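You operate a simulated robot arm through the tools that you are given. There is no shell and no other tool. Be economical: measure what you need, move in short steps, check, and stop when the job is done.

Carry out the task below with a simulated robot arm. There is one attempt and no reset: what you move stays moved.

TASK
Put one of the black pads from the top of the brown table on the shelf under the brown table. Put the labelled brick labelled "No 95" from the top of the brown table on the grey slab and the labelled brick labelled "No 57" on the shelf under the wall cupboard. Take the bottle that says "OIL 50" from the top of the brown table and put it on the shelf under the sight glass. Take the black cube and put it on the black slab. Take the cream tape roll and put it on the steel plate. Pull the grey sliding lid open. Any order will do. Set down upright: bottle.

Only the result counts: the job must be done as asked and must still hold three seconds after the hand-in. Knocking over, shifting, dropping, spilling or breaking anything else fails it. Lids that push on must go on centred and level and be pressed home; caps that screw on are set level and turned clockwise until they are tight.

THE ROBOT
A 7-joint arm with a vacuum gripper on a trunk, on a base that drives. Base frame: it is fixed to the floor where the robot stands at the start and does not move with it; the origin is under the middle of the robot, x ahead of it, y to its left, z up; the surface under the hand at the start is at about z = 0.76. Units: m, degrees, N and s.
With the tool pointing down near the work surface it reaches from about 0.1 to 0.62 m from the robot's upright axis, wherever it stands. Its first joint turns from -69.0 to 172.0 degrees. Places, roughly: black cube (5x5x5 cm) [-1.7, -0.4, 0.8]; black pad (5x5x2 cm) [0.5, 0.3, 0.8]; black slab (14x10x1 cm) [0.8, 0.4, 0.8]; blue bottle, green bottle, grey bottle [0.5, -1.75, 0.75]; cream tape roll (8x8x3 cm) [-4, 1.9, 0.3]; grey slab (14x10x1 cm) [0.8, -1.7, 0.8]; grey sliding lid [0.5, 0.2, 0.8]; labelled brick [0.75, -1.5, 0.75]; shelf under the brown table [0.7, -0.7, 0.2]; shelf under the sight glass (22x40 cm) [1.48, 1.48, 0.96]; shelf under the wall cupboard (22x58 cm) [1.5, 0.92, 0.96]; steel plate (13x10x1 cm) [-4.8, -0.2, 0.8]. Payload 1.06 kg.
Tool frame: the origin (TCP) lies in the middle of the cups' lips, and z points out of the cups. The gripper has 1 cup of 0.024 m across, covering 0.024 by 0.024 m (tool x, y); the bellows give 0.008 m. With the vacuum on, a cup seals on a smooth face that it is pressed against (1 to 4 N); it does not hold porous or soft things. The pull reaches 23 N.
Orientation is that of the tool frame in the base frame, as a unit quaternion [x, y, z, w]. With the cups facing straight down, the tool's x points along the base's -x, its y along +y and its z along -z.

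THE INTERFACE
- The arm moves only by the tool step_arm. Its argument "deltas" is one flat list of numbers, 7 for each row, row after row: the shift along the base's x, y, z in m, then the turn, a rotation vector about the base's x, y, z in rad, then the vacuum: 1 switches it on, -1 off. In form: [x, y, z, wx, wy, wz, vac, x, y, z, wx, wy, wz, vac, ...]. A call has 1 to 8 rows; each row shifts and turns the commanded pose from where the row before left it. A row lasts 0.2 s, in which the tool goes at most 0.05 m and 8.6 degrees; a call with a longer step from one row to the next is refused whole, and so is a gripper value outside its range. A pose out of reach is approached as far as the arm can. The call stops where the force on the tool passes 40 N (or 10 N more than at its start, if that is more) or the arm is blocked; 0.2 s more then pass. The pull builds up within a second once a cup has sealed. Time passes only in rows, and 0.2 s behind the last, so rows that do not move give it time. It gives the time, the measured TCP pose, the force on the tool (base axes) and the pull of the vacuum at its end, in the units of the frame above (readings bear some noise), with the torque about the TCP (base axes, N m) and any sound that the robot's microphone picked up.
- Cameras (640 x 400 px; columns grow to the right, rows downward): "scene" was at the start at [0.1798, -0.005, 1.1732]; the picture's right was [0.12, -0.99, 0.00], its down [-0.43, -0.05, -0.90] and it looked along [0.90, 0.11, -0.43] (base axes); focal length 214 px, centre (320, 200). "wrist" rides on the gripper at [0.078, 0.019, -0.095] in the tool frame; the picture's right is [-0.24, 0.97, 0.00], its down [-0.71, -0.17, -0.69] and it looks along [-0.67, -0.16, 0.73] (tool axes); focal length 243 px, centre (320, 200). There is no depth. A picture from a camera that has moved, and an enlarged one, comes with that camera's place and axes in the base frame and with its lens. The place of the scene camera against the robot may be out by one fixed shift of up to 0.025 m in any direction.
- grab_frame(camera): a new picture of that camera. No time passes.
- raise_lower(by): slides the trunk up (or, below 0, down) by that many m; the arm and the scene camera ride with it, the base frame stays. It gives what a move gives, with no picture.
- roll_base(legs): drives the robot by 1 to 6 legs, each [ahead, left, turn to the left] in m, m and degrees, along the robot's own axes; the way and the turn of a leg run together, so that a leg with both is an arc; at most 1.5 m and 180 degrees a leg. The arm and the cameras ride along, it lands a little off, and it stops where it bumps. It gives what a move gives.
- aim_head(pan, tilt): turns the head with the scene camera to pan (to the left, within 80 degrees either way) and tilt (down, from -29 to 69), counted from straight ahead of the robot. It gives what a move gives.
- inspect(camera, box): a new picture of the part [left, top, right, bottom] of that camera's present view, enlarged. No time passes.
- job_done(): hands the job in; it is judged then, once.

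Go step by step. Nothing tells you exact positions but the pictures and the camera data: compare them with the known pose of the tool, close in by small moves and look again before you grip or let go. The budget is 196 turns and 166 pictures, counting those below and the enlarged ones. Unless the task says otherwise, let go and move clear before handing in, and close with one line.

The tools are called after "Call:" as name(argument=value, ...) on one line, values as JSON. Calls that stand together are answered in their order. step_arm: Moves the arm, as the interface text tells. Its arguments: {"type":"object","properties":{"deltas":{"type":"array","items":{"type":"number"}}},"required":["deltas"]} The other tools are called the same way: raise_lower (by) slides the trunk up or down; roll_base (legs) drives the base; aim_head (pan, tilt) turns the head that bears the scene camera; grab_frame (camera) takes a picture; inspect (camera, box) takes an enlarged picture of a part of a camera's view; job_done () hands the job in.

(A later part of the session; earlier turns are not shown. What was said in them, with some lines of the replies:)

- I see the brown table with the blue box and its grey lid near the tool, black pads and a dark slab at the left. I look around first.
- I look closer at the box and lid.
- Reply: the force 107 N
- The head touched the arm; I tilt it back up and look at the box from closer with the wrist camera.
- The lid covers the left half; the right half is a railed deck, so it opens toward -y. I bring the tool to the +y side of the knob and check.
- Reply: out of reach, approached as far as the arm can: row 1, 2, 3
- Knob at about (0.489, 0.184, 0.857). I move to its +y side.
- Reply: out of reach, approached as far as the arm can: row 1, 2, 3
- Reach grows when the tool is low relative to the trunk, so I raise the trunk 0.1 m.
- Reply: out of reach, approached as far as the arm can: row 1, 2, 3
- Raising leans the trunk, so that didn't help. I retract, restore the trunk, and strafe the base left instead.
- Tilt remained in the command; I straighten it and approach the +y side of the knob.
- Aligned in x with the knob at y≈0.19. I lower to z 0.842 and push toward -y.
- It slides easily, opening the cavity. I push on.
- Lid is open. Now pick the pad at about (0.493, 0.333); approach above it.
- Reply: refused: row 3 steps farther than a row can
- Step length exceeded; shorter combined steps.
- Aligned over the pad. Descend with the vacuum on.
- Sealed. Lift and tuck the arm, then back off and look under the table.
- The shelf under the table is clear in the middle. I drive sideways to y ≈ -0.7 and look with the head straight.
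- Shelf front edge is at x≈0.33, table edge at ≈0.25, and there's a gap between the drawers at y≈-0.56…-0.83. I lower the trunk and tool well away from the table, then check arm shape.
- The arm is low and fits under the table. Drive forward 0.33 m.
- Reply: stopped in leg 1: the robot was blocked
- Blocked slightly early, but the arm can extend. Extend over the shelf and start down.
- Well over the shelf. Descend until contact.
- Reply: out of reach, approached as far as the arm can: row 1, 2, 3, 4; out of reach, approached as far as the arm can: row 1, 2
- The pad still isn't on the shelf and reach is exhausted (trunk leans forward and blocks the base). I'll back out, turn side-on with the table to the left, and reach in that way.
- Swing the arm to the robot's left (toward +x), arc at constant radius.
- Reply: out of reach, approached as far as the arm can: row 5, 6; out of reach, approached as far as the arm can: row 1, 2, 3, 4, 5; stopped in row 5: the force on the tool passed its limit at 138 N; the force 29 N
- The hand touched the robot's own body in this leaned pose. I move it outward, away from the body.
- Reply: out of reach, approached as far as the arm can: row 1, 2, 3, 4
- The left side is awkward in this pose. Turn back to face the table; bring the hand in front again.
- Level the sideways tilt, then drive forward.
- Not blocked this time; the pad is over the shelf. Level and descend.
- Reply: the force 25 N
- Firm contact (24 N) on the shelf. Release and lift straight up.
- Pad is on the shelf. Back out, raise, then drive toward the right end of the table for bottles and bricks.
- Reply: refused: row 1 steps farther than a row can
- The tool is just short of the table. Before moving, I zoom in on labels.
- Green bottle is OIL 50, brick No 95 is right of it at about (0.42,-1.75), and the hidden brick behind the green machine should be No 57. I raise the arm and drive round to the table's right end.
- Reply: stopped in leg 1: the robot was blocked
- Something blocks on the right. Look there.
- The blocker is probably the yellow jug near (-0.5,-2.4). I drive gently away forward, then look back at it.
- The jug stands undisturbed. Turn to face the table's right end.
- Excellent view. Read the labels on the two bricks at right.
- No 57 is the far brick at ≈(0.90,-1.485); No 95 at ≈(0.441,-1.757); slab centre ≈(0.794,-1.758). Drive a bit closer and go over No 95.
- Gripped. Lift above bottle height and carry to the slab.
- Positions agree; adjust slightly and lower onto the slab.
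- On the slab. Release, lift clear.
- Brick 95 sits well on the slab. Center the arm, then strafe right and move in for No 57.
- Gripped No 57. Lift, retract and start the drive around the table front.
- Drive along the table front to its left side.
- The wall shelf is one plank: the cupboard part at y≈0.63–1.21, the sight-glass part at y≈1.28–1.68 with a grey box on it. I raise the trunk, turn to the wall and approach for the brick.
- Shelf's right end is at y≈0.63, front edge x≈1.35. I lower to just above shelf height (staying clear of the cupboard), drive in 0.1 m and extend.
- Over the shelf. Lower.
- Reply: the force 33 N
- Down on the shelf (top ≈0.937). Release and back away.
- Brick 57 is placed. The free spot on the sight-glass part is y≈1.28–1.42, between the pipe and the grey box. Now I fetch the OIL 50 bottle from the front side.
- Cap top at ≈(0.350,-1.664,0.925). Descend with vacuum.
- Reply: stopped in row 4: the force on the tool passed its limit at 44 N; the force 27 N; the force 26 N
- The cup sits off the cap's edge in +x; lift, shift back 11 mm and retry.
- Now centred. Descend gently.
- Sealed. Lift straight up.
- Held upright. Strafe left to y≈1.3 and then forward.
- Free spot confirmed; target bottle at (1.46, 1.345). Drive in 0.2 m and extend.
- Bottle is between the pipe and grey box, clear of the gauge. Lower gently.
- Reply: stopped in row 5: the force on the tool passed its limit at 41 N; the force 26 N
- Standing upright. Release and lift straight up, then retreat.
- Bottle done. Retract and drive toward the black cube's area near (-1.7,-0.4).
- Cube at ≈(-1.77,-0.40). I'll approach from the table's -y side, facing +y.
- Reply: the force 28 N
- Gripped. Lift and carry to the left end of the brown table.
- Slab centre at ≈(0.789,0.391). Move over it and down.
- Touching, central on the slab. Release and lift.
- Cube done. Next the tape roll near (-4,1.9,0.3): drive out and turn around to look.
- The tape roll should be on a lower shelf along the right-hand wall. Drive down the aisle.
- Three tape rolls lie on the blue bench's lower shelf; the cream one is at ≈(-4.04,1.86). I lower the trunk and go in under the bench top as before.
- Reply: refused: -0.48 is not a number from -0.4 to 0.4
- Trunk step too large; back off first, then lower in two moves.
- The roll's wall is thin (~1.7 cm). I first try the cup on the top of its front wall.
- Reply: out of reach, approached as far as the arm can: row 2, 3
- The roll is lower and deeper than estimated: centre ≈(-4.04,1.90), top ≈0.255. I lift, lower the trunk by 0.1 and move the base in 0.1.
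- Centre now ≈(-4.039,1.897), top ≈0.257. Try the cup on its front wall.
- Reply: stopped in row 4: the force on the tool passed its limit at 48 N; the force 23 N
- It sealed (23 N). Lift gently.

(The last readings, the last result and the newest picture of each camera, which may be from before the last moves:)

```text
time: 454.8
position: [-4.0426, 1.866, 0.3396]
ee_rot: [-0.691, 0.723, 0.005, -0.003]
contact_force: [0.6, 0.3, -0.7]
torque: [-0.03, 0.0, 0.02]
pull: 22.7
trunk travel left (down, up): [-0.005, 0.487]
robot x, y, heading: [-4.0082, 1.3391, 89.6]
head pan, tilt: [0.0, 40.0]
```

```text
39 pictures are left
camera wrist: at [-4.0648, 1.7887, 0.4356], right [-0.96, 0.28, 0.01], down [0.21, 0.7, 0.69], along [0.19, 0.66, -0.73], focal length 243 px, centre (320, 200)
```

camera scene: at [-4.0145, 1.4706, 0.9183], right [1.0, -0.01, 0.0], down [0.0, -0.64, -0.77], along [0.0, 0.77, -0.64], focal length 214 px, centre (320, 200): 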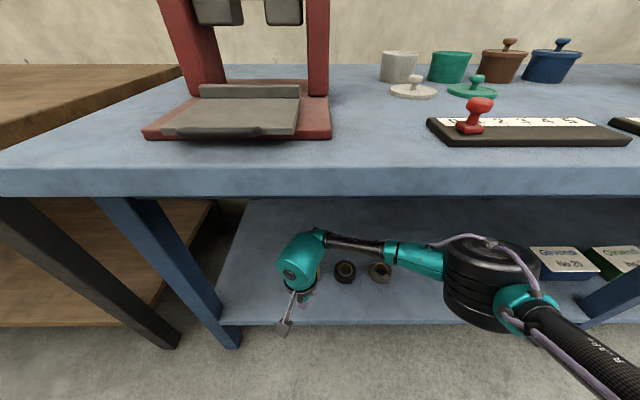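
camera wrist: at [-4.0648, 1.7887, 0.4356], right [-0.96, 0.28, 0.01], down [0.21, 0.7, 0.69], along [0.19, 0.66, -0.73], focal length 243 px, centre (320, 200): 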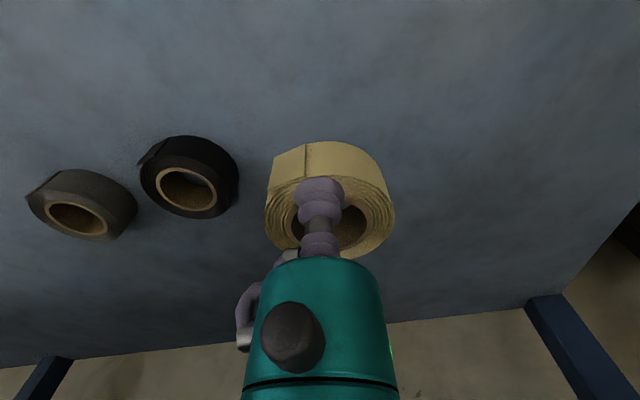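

Holding. Back out from under the bench, raise, and turn toward the yellow table.

Call:
roll_base(legs=[[-0.58, 0, 0]])

Call:
raise_lower(by=0.4)

Call:
step_arm(deltas=[0, -0.01, 0.04, 0, 0, 0, 1, 0, -0.015, 0.04, 0, 0, 0, 1, 0, -0.02, 0.04, 0, 0, 0, 1, 0, -0.02, 0.04, 0, 0, 0, 1, 0, -0.02, 0.04, 0, 0, 0, 1, 0, -0.02, 0.04, 0, 0, 0, 1, 0, -0.02, 0.04, 0, 0, 0, 1])

Call:
roll_base(legs=[[0, 0, -179]])

Call:
aim_head(pan=0, tilt=30)

Call:
grab_frame(camera="scene")

```text
time: 458.2
position: [-4.0473, 1.2734, 0.3415]
ee_rot: [-0.688, 0.726, 0.006, -0.001]
contact_force: [-0.2, -0.3, -0.8]
torque: [0.0, 0.0, -0.01]
pull: 23.3
trunk travel left (down, up): [-0.005, 0.487]
robot x, y, heading: [-4.0128, 0.7462, 89.1]
head pan, tilt: [0.0, 40.0]
```

```text
time: 462.0
position: [-4.0475, 1.272, 0.7409]
ee_rot: [-0.688, 0.726, 0.005, -0.001]
contact_force: [-0.4, 0.5, -0.4]
torque: [-0.04, -0.01, 0.02]
pull: 22.6
trunk travel left (down, up): [-0.405, 0.087]
robot x, y, heading: [-4.014, 0.7466, 89.0]
head pan, tilt: [0.0, 40.0]
```

```text
time: 463.6
position: [-4.0443, 1.1501, 1.0201]
ee_rot: [-0.687, 0.726, 0.006, -0.002]
contact_force: [-0.3, -0.1, 0.2]
torque: [-0.03, 0.0, -0.01]
pull: 23.0
trunk travel left (down, up): [-0.405, 0.087]
robot x, y, heading: [-4.0141, 0.7477, 89.0]
head pan, tilt: [0.0, 40.0]
```

```text
time: 471.4
position: [-3.9896, 0.3395, 1.0199]
ee_rot: [0.73, 0.683, 0.002, 0.005]
contact_force: [0.2, 0.8, 0.3]
torque: [0.01, -0.02, 0.04]
pull: 22.9
trunk travel left (down, up): [-0.405, 0.087]
robot x, y, heading: [-4.014, 0.7452, -91.5]
head pan, tilt: [0.0, 40.0]
```

```text
time: 472.1
position: [-3.9908, 0.3403, 1.0182]
ee_rot: [0.73, 0.683, 0.002, 0.005]
contact_force: [-0.6, 0.7, -0.3]
torque: [0.03, 0.03, -0.02]
pull: 22.8
trunk travel left (down, up): [-0.405, 0.087]
robot x, y, heading: [-4.0151, 0.7487, -91.4]
head pan, tilt: [0.0, 30.0]
```

```text
38 pictures are left
camera scene: at [-4.0263, 0.5678, 1.2509], right [-1.0, 0.03, 0.0], down [0.01, 0.5, -0.87], along [-0.02, -0.87, -0.5], focal length 214 px, centre (320, 200)
```

scene: 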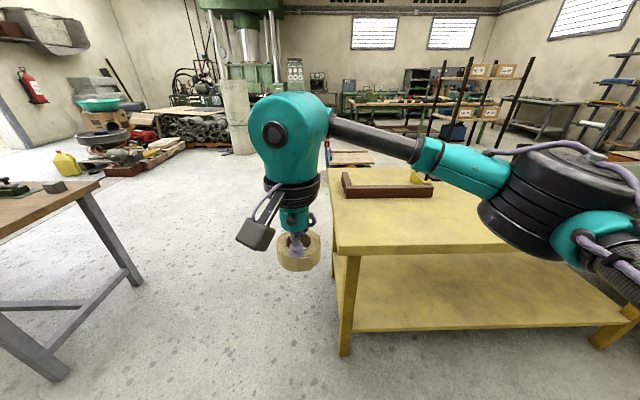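

Now strafe right toward x≈-4.8 and look.

Call:
roll_base(legs=[[0, -0.78, 1.4]])

Call:
grab_frame(camera="scene")

Call:
grab_frame(camera="wrist")

```text
time: 479.3
position: [-4.7438, 0.3485, 1.0199]
ee_rot: [0.716, 0.698, 0.003, 0.005]
contact_force: [0.4, 0.7, -0.8]
torque: [0.01, 0.0, -0.01]
pull: 22.6
trunk travel left (down, up): [-0.405, 0.087]
robot x, y, heading: [-4.782, 0.7487, -88.9]
head pan, tilt: [0.0, 30.0]
```

```text
37 pictures are left
camera scene: at [-4.7887, 0.5735, 1.251], right [-1.0, -0.01, 0.0], down [-0.01, 0.5, -0.87], along [0.01, -0.87, -0.5], focal length 214 px, centre (320, 200)
```

scene: 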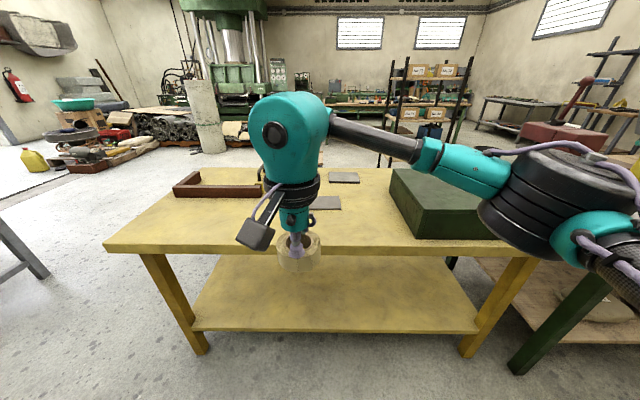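

```text
36 pictures are left
camera wrist: at [-4.7228, 0.4265, 1.1144], right [0.96, -0.26, 0.01], down [-0.2, -0.7, 0.69], along [-0.17, -0.66, -0.73], focal length 243 px, centre (320, 200)
```

wrist: 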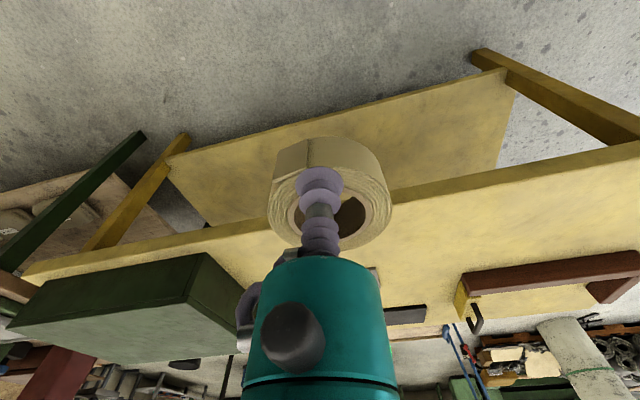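

Call:
inspect(camera="scene", box=[250, 150, 410, 250])

```text
4.00 times, centred on (330, 200) of scene
camera zoom: at [-4.7887, 0.5735, 1.251], right [-1.0, -0.01, 0.0], down [-0.01, 0.5, -0.87], along [0.01, -0.87, -0.5], focal length 858 px, centre (280, 200)
```

zoom: 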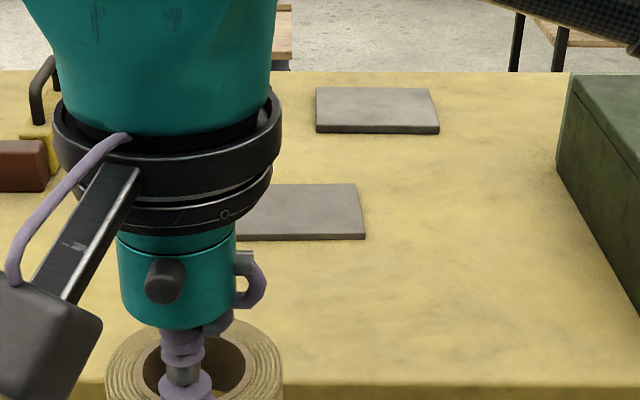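

The near plate is at ≈(-4.80,-0.22), matching the steel plate's given place. Drive in and extend over it.

Call:
roll_base(legs=[[0.35, 0, -1]])

Call:
step_arm(deltas=[-0.015, -0.03, -0.02, 0, 0, 0, 1, -0.015, -0.035, -0.02, 0, 0, 0, 1, -0.015, -0.035, -0.02, 0, 0, 0, 1, -0.01, -0.03, -0.02, 0, 0, 0, 1])

Call:
grab_frame(camera="scene")

Call:
grab_frame(camera="wrist")

```text
time: 481.5
position: [-4.7474, 0.002, 1.0197]
ee_rot: [0.722, 0.692, 0.002, 0.005]
contact_force: [0.8, -0.4, -0.2]
torque: [0.06, 0.0, 0.01]
pull: 23.1
trunk travel left (down, up): [-0.405, 0.087]
robot x, y, heading: [-4.7824, 0.4074, -90.1]
head pan, tilt: [0.0, 30.0]
```

```text
time: 482.5
position: [-4.8001, -0.1274, 0.9376]
ee_rot: [0.723, 0.691, 0.002, 0.005]
contact_force: [0.3, -0.9, -0.3]
torque: [0.02, 0.0, 0.01]
pull: 22.4
trunk travel left (down, up): [-0.405, 0.087]
robot x, y, heading: [-4.7848, 0.4077, -90.4]
head pan, tilt: [0.0, 30.0]
```

```text
34 pictures are left
camera scene: at [-4.7898, 0.2279, 1.2509], right [-1.0, 0.0, 0.0], down [0.0, 0.5, -0.87], along [0.0, -0.87, -0.5], focal length 214 px, centre (320, 200)
```

scene: 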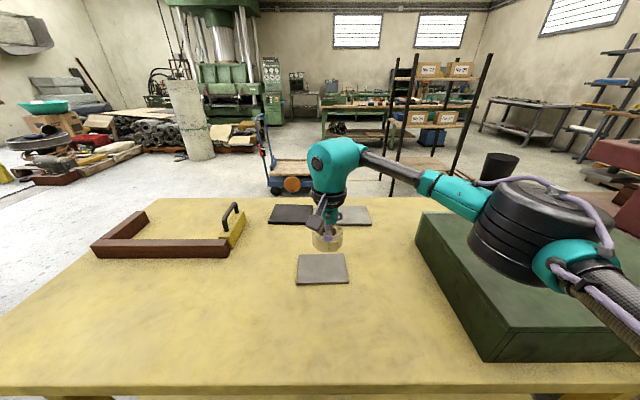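

```text
33 pictures are left
camera wrist: at [-4.7794, -0.0482, 1.0335], right [0.96, -0.28, 0.01], down [-0.21, -0.7, 0.69], along [-0.18, -0.66, -0.73], focal length 243 px, centre (320, 200)
```

wrist: 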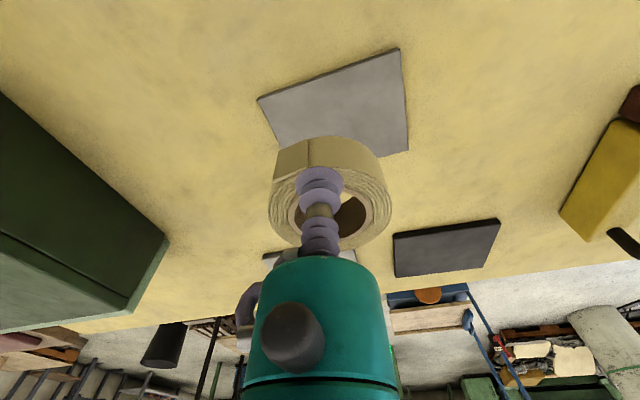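

Centre the roll: target TCP ≈(-4.795,-0.153). Move and lower partway, then check.

Call:
step_arm(deltas=[0.005, -0.026, -0.03, 0, 0, 0, 1, 0, 0, -0.03, 0, 0, 0, 1, 0, 0, -0.025, 0, 0, 0, 1])

Call:
inspect(camera="scene", box=[230, 190, 430, 310])

Call:
grab_frame(camera="wrist")

```text
time: 483.3
position: [-4.795, -0.1524, 0.8507]
ee_rot: [0.722, 0.692, 0.001, 0.005]
contact_force: [-0.1, -0.2, -0.5]
torque: [0.01, 0.01, 0.01]
pull: 22.4
trunk travel left (down, up): [-0.405, 0.087]
robot x, y, heading: [-4.7788, 0.41, -90.3]
head pan, tilt: [0.0, 30.0]
```

```text
3.20 times, centred on (330, 250) of scene
camera zoom: at [-4.7898, 0.2281, 1.251], right [-1.0, 0.0, 0.0], down [0.0, 0.5, -0.87], along [0.0, -0.87, -0.5], focal length 686 px, centre (288, 40)
```

zoom: 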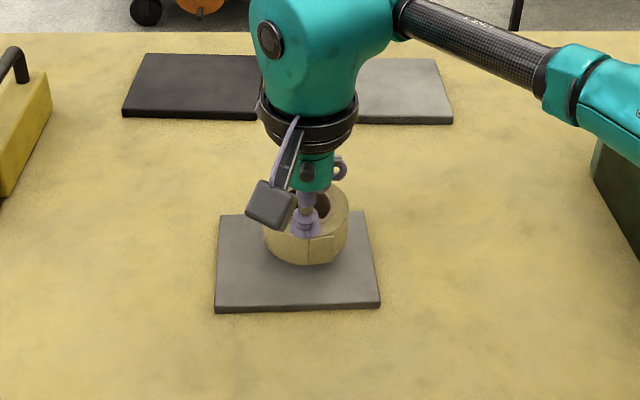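

```text
31 pictures are left
camera wrist: at [-4.7764, -0.0746, 0.946], right [0.96, -0.28, 0.01], down [-0.21, -0.7, 0.69], along [-0.18, -0.66, -0.73], focal length 243 px, centre (320, 200)
```

wrist: 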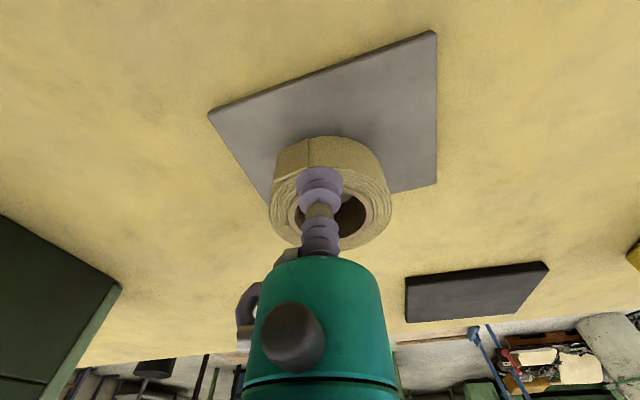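

Roll will be centred on the plate. Lower to contact.

Call:
step_arm(deltas=[-0.002, -0.006, -0.015, 0, 0, 0, 1, 0, 0, -0.01, 0, 0, 0, 1, 0, 0, -0.006, 0, 0, 0, 1, 0, 0, -0.004, 0, 0, 0, 1, 0, 0, -0.003, 0, 0, 0, 1])

Call:
inspect(camera="scene", box=[230, 190, 430, 310])

```text
time: 484.2
position: [-4.7981, -0.16, 0.8293]
ee_rot: [0.723, 0.691, 0.003, 0.011]
contact_force: [-4.0, 10.9, 23.4]
torque: [-0.18, -0.01, -0.03]
pull: 22.8
trunk travel left (down, up): [-0.405, 0.087]
robot x, y, heading: [-4.7768, 0.4074, -90.3]
head pan, tilt: [0.0, 30.0]
stopped in row 4: the force on the tool passed its limit at 44 N (the readings are from after the stop); the commanded pose is now the measured one
```

```text
3.20 times, centred on (330, 250) of scene
camera zoom: at [-4.7907, 0.2318, 1.2514], right [-1.0, 0.0, 0.0], down [0.0, 0.5, -0.87], along [0.0, -0.87, -0.5], focal length 686 px, centre (288, 40)
```

zoom: 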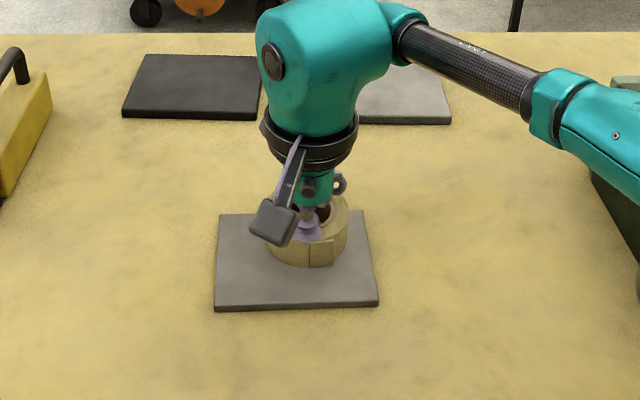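

In both views the roll sits ~2 cm toward the plate's far side. Lift slightly, shift back 2.2 cm, and set down again.

Call:
step_arm(deltas=[0, 0, 0.012, 0, 0, 0, 1, 0, 0, 0.01, 0, 0, 0, 1, 0.005, 0.012, 0, 0, 0, 0, 1, 0, 0.011, 0, 0, 0, 0, 1])

Call:
inspect(camera="scene", box=[230, 190, 430, 310])

Call:
inspect(camera="wrist", box=[160, 0, 480, 260])

```text
time: 485.2
position: [-4.7934, -0.1386, 0.8487]
ee_rot: [0.722, 0.691, 0.003, 0.01]
contact_force: [-0.1, 0.9, -0.3]
torque: [0.03, -0.02, 0.0]
pull: 22.4
trunk travel left (down, up): [-0.405, 0.087]
robot x, y, heading: [-4.7844, 0.4056, -90.4]
head pan, tilt: [0.0, 30.0]
```

```text
3.20 times, centred on (330, 250) of scene
camera zoom: at [-4.7899, 0.2283, 1.2509], right [-1.0, 0.0, 0.0], down [0.0, 0.5, -0.87], along [0.0, -0.87, -0.5], focal length 686 px, centre (288, 40)
```

zoom: 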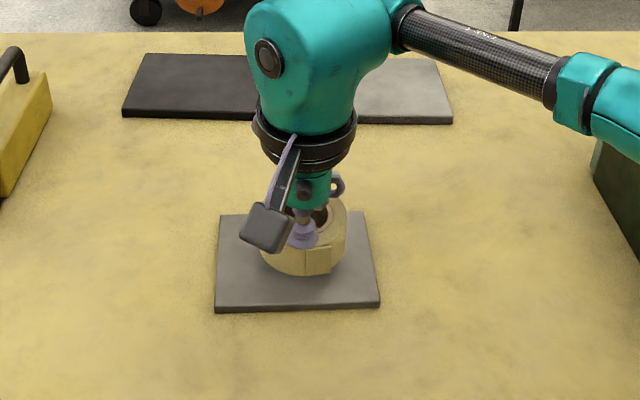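

```text
1.54 times, centred on (320, 130) of wrist
camera zoom: at [-4.774, -0.0597, 0.9424], right [0.96, -0.28, 0.02], down [-0.21, -0.69, 0.69], along [-0.18, -0.67, -0.72], focal length 373 px, centre (320, 308)
```

zoom: 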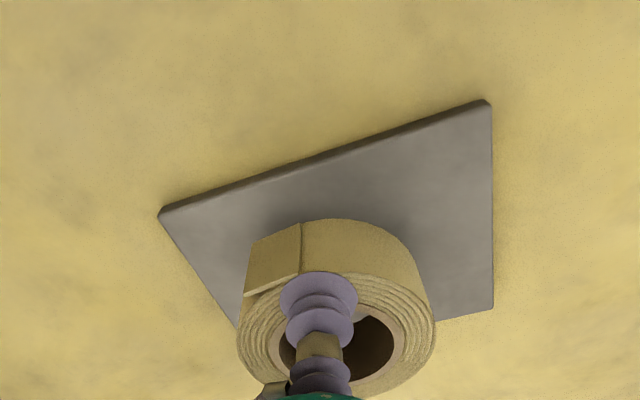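

Now well centred in both views. Set down.

Call:
step_arm(deltas=[0, -0.002, -0.01, 0, 0, 0, 1, 0, 0, -0.005, 0, 0, 0, 1, 0, 0, -0.003, 0, 0, 0, 1, 0, 0, -0.002, 0, 0, 0, 1])

```text
time: 486.2
position: [-4.7943, -0.1407, 0.8306]
ee_rot: [0.723, 0.691, 0.002, 0.011]
contact_force: [-2.0, 7.3, 20.8]
torque: [-0.09, 0.0, -0.05]
pull: 23.1
trunk travel left (down, up): [-0.405, 0.087]
robot x, y, heading: [-4.7836, 0.4067, -90.1]
head pan, tilt: [0.0, 30.0]
```

Contact. Release and lift.

Call:
step_arm(deltas=[0, 0, 0.003, 0, 0, 0, -1, 0, 0, 0, 0, 0, 0, -1, 0, 0, 0, 0, 0, 0, -1, 0, 0, 0, 0, 0, 0, -1, 0, 0, 0.02, 0, 0, 0, -1, 0, 0, 0.04, 0, 0, 0, -1, 0, 0.03, 0.035, 0, 0, 0, -1, 0, 0.035, 0.03, 0, 0, 0, -1])

Call:
inspect(camera="scene", box=[230, 190, 430, 310])

```text
time: 488.0
position: [-4.794, -0.0779, 0.9583]
ee_rot: [0.722, 0.691, 0.002, 0.009]
contact_force: [-0.3, -0.1, 0.1]
torque: [0.0, 0.0, -0.03]
pull: 0.0
trunk travel left (down, up): [-0.405, 0.087]
robot x, y, heading: [-4.7798, 0.4106, -90.3]
head pan, tilt: [0.0, 30.0]
```

```text
3.20 times, centred on (330, 250) of scene
camera zoom: at [-4.7899, 0.2286, 1.251], right [-1.0, 0.0, 0.0], down [0.0, 0.5, -0.87], along [0.0, -0.87, -0.5], focal length 686 px, centre (288, 40)
```

zoom: 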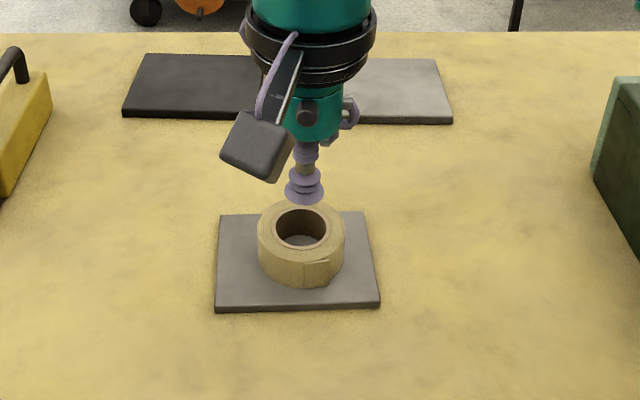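

The tape roll sits flat on the steel plate and the tool is clear. Everything else was checked when it was placed, so I hand in.

Call:
job_done()

```text
The job is handed in.
```

I did all seven parts of the job and handed it in: the pad, bricks No 95 and No 57, the OIL 50 bottle (upright), the cube and the tape roll are in place, and the lid is open. The base bumped something I took to be the yellow jug on the floor; it was upright when I checked, but I can't rule out a small shift.
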